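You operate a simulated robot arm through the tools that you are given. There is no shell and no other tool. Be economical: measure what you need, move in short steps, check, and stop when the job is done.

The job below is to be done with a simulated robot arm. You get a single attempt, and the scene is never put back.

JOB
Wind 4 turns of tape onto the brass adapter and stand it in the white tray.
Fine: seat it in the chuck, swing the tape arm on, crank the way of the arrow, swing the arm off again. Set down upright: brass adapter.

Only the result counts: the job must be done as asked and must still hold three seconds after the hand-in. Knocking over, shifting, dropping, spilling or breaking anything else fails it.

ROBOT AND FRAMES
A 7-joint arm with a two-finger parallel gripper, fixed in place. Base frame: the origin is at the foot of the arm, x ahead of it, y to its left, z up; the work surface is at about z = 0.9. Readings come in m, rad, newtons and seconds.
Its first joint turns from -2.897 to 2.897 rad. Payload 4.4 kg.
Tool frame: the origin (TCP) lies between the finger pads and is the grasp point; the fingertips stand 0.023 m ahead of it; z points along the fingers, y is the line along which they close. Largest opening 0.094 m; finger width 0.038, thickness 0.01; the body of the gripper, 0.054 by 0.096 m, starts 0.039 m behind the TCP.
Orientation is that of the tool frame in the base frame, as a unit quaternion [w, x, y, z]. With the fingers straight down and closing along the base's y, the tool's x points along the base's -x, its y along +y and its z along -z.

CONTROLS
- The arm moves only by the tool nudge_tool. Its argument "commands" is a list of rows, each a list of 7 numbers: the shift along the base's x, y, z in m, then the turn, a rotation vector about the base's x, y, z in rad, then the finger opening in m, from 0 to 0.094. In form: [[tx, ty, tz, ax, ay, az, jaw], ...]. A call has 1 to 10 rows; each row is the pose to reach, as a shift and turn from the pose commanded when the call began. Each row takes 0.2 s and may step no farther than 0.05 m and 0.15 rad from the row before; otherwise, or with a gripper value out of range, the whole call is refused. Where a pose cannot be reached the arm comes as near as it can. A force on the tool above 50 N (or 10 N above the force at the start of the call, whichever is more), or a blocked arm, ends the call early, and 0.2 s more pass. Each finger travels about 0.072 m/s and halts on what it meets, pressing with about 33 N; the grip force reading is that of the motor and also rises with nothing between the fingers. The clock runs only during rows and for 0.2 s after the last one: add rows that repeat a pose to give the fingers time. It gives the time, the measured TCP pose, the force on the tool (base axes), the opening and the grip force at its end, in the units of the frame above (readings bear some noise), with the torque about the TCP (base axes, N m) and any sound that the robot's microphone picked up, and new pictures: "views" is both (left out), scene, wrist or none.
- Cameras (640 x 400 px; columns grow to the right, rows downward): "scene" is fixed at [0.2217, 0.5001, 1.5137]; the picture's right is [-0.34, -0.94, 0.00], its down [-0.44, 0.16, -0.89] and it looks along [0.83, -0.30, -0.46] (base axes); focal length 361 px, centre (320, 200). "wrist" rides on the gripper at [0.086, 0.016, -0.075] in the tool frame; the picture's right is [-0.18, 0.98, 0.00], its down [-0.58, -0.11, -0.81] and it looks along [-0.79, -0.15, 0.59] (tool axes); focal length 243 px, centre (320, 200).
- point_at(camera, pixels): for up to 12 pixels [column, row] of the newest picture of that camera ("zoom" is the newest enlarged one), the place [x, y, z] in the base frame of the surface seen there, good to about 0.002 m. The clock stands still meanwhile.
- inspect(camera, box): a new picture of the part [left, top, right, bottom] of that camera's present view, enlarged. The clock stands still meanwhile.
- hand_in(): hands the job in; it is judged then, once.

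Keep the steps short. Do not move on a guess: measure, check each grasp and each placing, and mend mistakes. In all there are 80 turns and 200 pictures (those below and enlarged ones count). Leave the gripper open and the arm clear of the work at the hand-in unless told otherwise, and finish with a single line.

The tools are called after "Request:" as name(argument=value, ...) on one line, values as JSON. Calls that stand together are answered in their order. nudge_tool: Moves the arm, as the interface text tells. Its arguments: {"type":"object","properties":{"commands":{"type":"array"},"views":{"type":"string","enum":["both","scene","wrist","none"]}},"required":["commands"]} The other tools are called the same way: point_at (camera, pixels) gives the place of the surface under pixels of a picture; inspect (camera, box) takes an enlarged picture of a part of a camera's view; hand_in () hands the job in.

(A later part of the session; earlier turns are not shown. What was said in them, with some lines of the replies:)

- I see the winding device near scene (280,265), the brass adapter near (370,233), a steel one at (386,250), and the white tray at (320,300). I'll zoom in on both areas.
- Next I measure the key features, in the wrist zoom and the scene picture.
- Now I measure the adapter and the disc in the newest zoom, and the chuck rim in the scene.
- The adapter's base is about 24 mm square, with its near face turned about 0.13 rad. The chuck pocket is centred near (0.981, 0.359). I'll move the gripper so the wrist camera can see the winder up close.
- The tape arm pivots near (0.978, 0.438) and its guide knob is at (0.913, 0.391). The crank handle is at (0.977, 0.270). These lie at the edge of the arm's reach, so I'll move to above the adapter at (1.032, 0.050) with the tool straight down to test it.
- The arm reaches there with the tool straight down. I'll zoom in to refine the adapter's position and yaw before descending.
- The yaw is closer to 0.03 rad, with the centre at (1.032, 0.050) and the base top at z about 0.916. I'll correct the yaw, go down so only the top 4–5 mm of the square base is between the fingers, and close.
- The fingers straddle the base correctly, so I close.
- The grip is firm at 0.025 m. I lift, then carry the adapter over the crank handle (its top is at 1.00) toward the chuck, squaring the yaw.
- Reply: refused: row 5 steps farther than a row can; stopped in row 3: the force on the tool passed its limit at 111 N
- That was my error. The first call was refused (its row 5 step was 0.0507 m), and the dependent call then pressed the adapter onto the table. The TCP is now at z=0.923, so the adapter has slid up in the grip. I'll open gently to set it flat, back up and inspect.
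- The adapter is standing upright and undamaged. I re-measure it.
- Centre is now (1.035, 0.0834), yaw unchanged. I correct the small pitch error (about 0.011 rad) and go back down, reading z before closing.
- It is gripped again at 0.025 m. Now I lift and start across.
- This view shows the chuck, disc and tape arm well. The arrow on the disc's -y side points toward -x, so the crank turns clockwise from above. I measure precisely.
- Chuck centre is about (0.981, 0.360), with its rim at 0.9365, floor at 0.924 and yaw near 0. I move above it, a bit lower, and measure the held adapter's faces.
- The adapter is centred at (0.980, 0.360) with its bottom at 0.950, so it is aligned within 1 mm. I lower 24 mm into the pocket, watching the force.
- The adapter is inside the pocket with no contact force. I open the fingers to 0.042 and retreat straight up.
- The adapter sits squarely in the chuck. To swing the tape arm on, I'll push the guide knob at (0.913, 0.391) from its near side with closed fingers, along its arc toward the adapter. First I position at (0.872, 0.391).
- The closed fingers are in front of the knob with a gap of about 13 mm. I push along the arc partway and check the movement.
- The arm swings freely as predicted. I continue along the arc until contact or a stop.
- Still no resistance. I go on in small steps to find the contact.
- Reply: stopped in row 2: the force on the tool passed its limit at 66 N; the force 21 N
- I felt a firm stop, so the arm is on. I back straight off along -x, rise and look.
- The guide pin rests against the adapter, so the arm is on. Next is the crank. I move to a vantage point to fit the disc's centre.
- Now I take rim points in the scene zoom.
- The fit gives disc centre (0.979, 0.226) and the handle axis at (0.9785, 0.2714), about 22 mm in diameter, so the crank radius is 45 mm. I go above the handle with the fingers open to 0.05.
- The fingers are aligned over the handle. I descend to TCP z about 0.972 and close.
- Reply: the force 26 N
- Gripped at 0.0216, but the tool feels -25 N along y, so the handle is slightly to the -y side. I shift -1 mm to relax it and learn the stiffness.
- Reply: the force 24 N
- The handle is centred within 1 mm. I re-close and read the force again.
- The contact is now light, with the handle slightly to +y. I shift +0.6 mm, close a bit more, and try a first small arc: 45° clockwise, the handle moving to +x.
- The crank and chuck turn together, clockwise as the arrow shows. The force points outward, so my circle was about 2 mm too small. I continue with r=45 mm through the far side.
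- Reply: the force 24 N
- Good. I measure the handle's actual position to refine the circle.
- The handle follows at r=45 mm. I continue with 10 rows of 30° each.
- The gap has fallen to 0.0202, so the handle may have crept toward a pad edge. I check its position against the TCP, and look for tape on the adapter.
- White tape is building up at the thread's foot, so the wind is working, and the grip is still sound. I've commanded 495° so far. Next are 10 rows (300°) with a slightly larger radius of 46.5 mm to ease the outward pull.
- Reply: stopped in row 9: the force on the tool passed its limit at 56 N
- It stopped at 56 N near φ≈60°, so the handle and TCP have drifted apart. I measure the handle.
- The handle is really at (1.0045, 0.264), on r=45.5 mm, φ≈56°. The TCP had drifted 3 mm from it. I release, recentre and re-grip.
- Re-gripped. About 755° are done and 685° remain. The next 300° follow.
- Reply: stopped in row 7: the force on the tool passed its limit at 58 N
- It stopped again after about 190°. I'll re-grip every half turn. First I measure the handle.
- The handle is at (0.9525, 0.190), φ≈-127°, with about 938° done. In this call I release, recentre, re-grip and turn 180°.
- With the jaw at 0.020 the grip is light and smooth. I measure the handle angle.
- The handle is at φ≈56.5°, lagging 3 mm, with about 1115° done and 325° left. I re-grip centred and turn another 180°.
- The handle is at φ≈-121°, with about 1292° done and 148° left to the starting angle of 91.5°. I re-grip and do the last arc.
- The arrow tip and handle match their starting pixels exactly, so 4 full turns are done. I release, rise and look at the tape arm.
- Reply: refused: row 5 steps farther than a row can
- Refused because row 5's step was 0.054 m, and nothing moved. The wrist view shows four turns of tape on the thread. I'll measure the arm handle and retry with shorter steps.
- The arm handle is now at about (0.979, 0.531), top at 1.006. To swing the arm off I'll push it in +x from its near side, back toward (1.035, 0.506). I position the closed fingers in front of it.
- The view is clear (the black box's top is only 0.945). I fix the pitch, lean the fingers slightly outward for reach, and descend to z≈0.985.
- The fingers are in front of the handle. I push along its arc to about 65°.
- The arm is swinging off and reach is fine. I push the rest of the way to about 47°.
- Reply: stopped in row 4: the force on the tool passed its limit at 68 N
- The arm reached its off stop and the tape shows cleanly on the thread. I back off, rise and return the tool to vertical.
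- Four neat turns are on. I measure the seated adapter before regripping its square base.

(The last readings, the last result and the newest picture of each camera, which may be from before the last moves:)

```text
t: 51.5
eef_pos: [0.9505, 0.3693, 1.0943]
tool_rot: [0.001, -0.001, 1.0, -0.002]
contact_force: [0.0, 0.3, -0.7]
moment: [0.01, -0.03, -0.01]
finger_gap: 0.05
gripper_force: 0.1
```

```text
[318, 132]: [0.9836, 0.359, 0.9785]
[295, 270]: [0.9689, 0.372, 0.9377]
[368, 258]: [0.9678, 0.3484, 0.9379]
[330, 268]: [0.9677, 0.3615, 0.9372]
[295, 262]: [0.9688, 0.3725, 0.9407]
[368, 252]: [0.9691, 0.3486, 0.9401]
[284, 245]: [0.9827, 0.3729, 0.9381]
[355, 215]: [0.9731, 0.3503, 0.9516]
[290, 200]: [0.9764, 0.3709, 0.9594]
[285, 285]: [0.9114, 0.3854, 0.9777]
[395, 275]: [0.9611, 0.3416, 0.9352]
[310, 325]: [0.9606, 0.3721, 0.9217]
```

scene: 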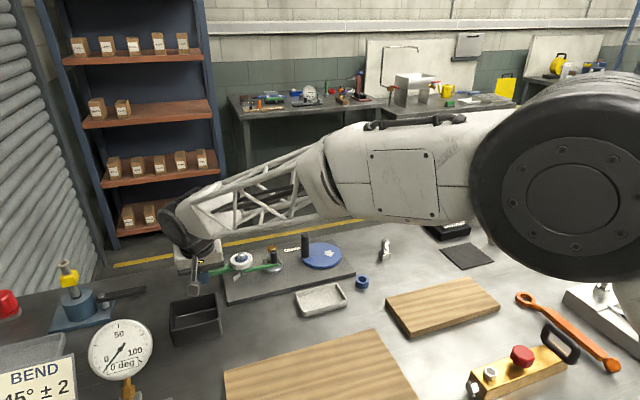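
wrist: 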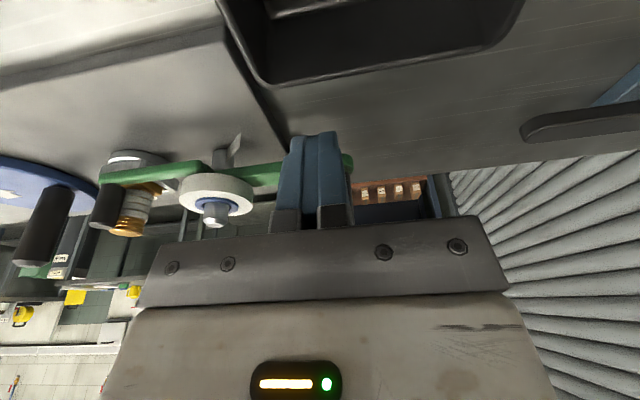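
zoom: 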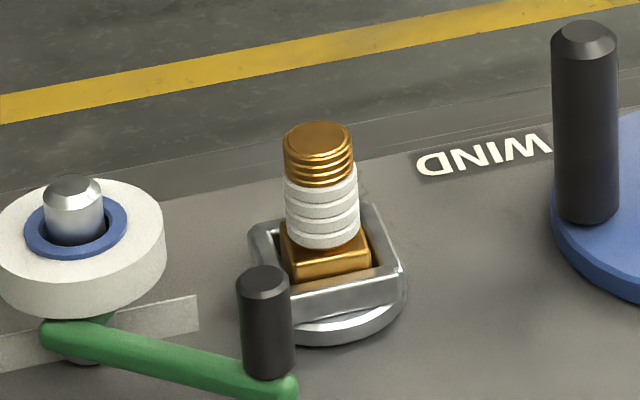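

Base centre is (0.981, 0.360), top at 0.941. I move above it with the jaws at 0.042 and come down in two stages.

Request:
nudge_tool(commands=[[0.0305, -0.0093, 0, 0, 0, 0, 0.042], [0.0305, -0.0093, -0.04, 0, 0, 0, 0.042], [0.0305, -0.0093, -0.08, 0, 0, 0, 0.042], [0.0305, -0.0093, -0.115, 0, 0, 0, 0.042], [0.0305, -0.0093, -0.125, 0, 0, 0, 0.042], [0.0305, -0.0093, -0.125, 0, 0, 0, 0.042]], views="none")

Request:
inspect(camera="scene", box=[242, 232, 306, 272])

```text
t: 52.9
eef_pos: [0.9813, 0.3614, 0.9695]
tool_rot: [0.001, -0.001, 1.0, -0.001]
contact_force: [0.0, -0.3, 0.2]
moment: [0.02, 0.04, -0.03]
finger_gap: 0.0419
gripper_force: 0.0
```

```text
10.00 times, centred on (274, 252) of scene
```

zoom: 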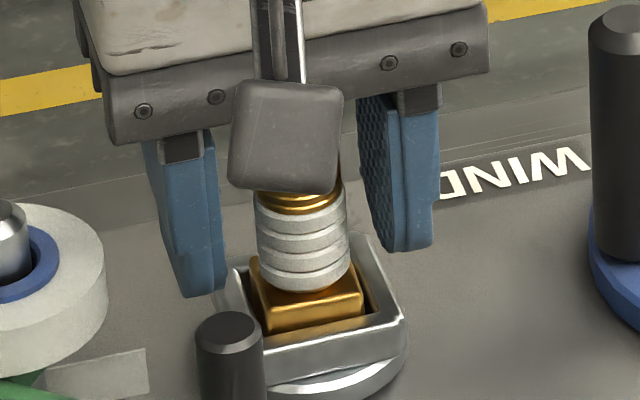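

Aligned. I lower 8.5 mm and close on the base.

Request:
nudge_tool(commands=[[0, -0.001, -0.005, 0, 0, 0, 0.042], [0, -0.001, -0.0085, 0, 0, 0, 0.042], [0, -0.001, -0.0085, 0, 0, 0, 0.03], [0, -0.001, -0.0085, 0, 0, 0, 0.015], [0, -0.001, -0.0085, 0, 0, 0, 0.01], [0, -0.001, -0.0085, 0, 0, 0, 0.01]], views="none")

Request:
inspect(camera="scene", box=[242, 232, 306, 272])

```text
t: 54.3
eef_pos: [0.9808, 0.3604, 0.9615]
tool_rot: [0.001, -0.001, 1.0, -0.002]
contact_force: [-0.3, -0.4, 0.0]
moment: [0.01, -0.03, -0.02]
finger_gap: 0.0255
gripper_force: 32.7
```

```text
10.00 times, centred on (274, 252) of scene
```

zoom: 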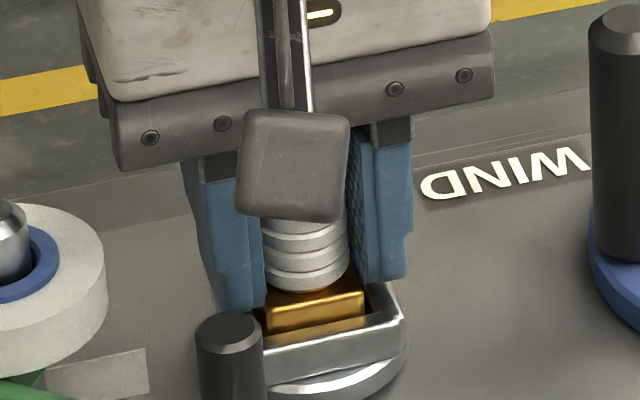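

Gripped at 0.0255 with no side load. I lift slowly.

Request:
nudge_tool(commands=[[0, 0, 0.005, 0, 0, 0, 0.01], [0, 0, 0.012, 0, 0, 0, 0.01], [0, 0, 0.025, 0, 0, 0, 0.01], [0, 0, 0.05, 0, 0, 0, 0.01], [0, 0, 0.08, 0, 0, 0, 0.01]], views="scene")

Request:
inspect(camera="scene", box=[242, 215, 306, 265])

Request:
point_at(camera="scene", pixels=[[296, 292], [335, 284], [347, 303], [304, 317], [322, 300], [315, 305], [330, 296]])

```text
t: 55.5
eef_pos: [0.9814, 0.36, 1.0404]
tool_rot: [0.0, -0.001, 1.0, -0.002]
contact_force: [0.1, -0.5, -1.6]
moment: [0.03, 0.01, 0.0]
finger_gap: 0.0254
gripper_force: 33.1
```

scene: 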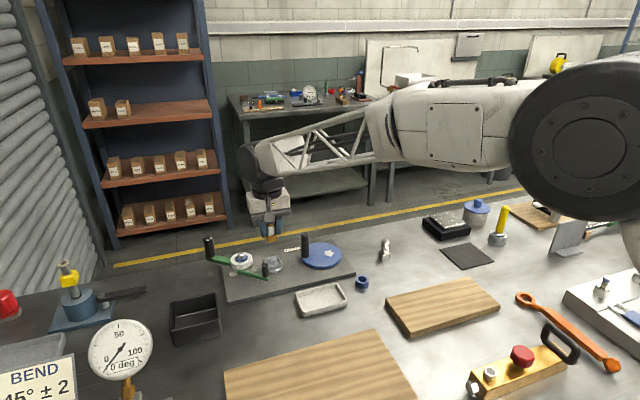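

```text
8.00 times, centred on (274, 240) of scene
```

zoom: 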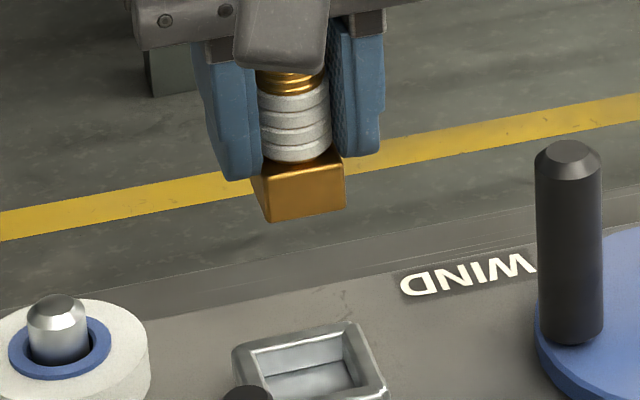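

```text
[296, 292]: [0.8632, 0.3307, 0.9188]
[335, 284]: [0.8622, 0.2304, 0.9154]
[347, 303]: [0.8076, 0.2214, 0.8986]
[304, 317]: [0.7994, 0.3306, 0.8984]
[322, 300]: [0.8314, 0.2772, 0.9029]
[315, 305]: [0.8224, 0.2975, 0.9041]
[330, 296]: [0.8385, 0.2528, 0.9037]
```

It is held firmly with the tape intact. The tray floor is at z≈0.9035, centred at (0.831, 0.278). I carry the adapter over and descend partway.

Request:
nudge_tool(commands=[[-0.038, -0.0205, 0.01, 0, 0, 0, 0.01], [-0.076, -0.041, 0.01, 0, 0, 0, 0.01], [-0.114, -0.0615, 0.01, 0, 0, 0, 0.01], [-0.15, -0.082, 0.01, 0, 0, 0, 0.01], [-0.15, -0.082, -0.03, 0, 0, 0, 0.01], [-0.15, -0.082, -0.07, 0, 0, 0, 0.01], [-0.15, -0.082, -0.08, 0, 0, 0, 0.01]], views="scene")

Request:
inspect(camera="scene", box=[272, 250, 368, 325])

```text
t: 57.1
eef_pos: [0.831, 0.2783, 0.9609]
tool_rot: [0.001, -0.002, 1.0, -0.001]
contact_force: [-0.2, -0.8, -1.8]
moment: [0.02, -0.01, 0.03]
finger_gap: 0.0253
gripper_force: 33.2
```

scene: 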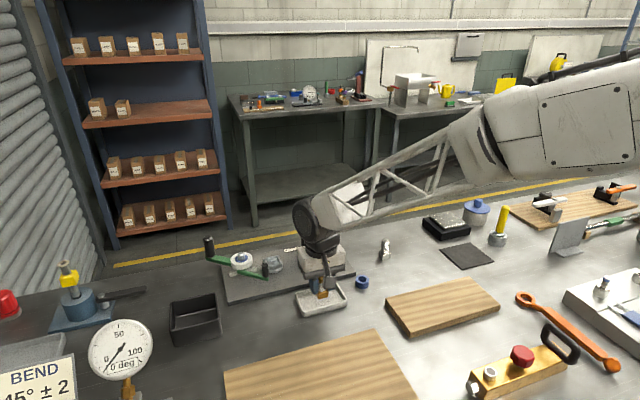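

```text
5.33 times, centred on (320, 288) of scene
```

zoom: 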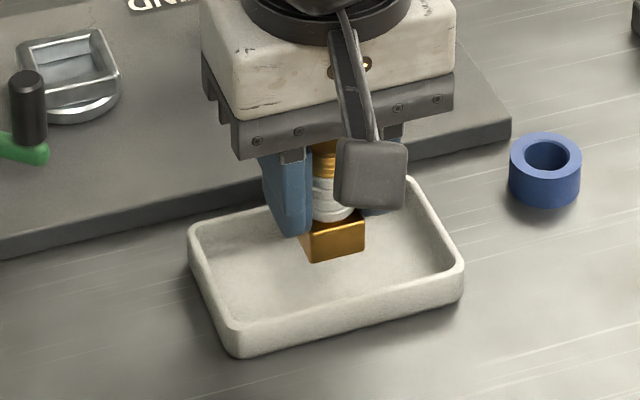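

It is centred over the tray, with the bottom at about 0.923. I lower about 19 mm in small steps until touch.

Request:
nudge_tool(commands=[[0, 0, -0.008, 0, 0, 0, 0.01], [0, 0, -0.014, 0, 0, 0, 0.01], [0, 0, -0.017, 0, 0, 0, 0.01], [0, 0, -0.0185, 0, 0, 0, 0.01]], views="none")

Request:
inspect(camera="scene", box=[296, 262, 352, 302])

```text
t: 58.1
eef_pos: [0.8306, 0.2782, 0.9426]
tool_rot: [0.001, -0.001, 1.0, -0.001]
contact_force: [1.0, -0.5, -0.5]
moment: [0.01, -0.01, -0.04]
finger_gap: 0.0252
gripper_force: 32.7
```

```text
10.00 times, centred on (324, 282) of scene
```

zoom: 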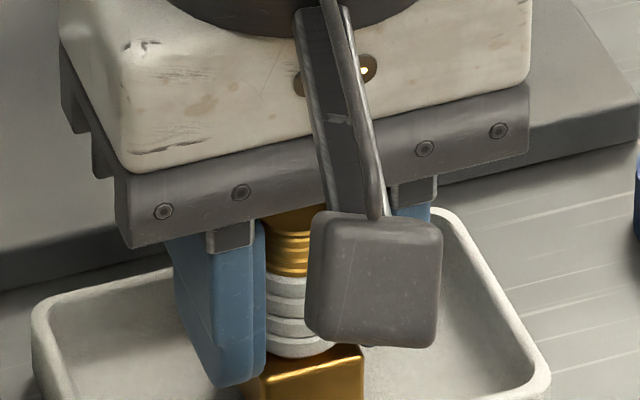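

Not touching yet. I go down 1 mm at a time.

Request:
nudge_tool(commands=[[0, 0, -0.0008, 0, 0, 0, 0.01], [0, 0, -0.0016, 0, 0, 0, 0.01]], views="none")

Request:
inspect(camera="scene", box=[296, 275, 352, 315])

```text
t: 58.7
eef_pos: [0.8298, 0.278, 0.9425]
tool_rot: [0.001, -0.001, 1.0, -0.002]
contact_force: [-1.7, -0.6, 6.3]
moment: [0.01, 0.14, 0.01]
finger_gap: 0.0252
gripper_force: 33.6
```

```text
10.00 times, centred on (324, 295) of scene
```

zoom: 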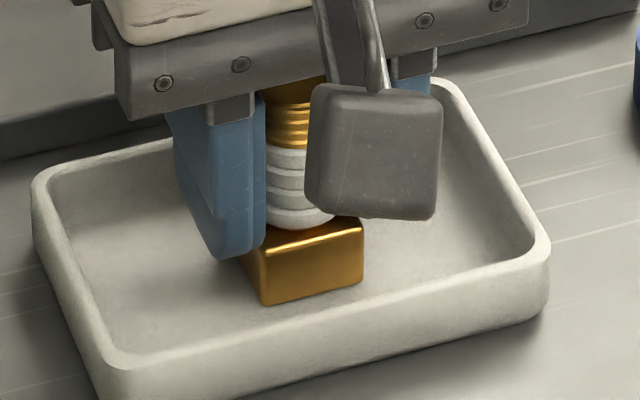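

The adapter stands on the tray floor with 6 N of touch. I open gradually and retreat straight up.

Request:
nudge_tool(commands=[[0, 0, 0, 0, 0, 0, 0.028], [0, 0, 0, 0, 0, 0, 0.04], [0, 0, 0, 0, 0, 0, 0.046], [0, 0, 0.03, 0, 0, 0, 0.046], [0, 0, 0.07, 0, 0, 0, 0.046], [0, 0, 0.115, 0, 0, 0, 0.046], [-0.03, 0, 0.15, 0, 0, 0, 0.06], [-0.06, 0, 0.18, 0, 0, 0, 0.09]], views="both")

Request:
inspect(camera="scene", box=[190, 225, 382, 345])

```text
t: 60.5
eef_pos: [0.77, 0.2785, 1.1211]
tool_rot: [0.001, -0.001, 1.0, -0.003]
contact_force: [-0.1, 0.7, -0.7]
moment: [-0.01, -0.06, 0.01]
finger_gap: 0.0901
gripper_force: 0.1
```

scene: 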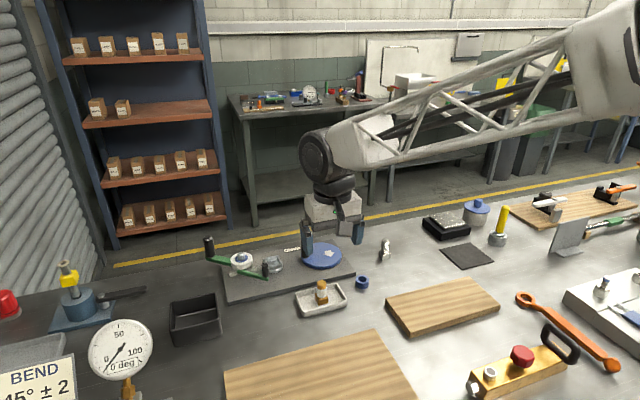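
wrist: 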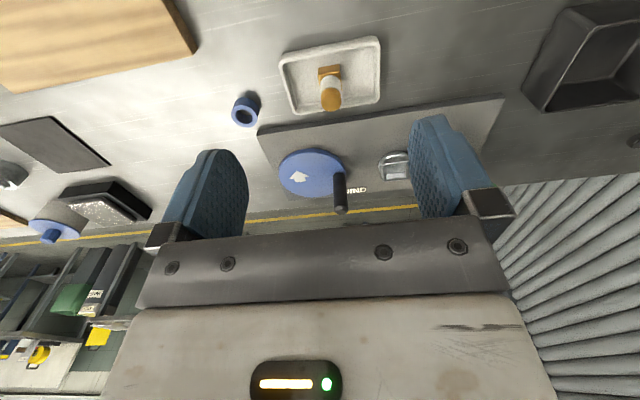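

```text
3.33 times, centred on (286, 285) of scene
```

zoom: 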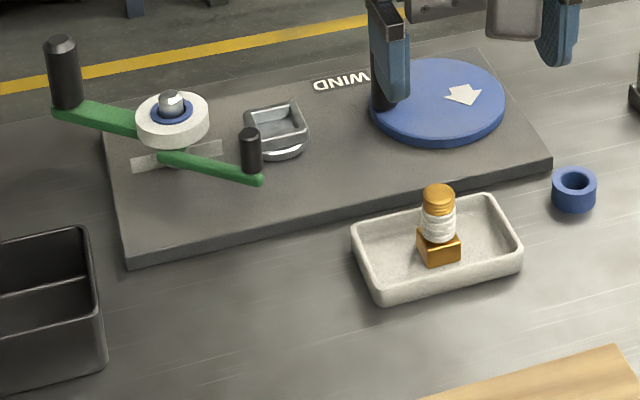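

The adapter stands upright in the white tray with four turns of tape on it. The tape arm is off, the neighbouring objects look undisturbed, and the gripper is open and clear. I hand in.

Request:
hand_in()

```text
The job is handed in.
```

The brass adapter has 4 turns of tape on it and stands upright in the white tray, with the tape arm swung off and the gripper open and clear.
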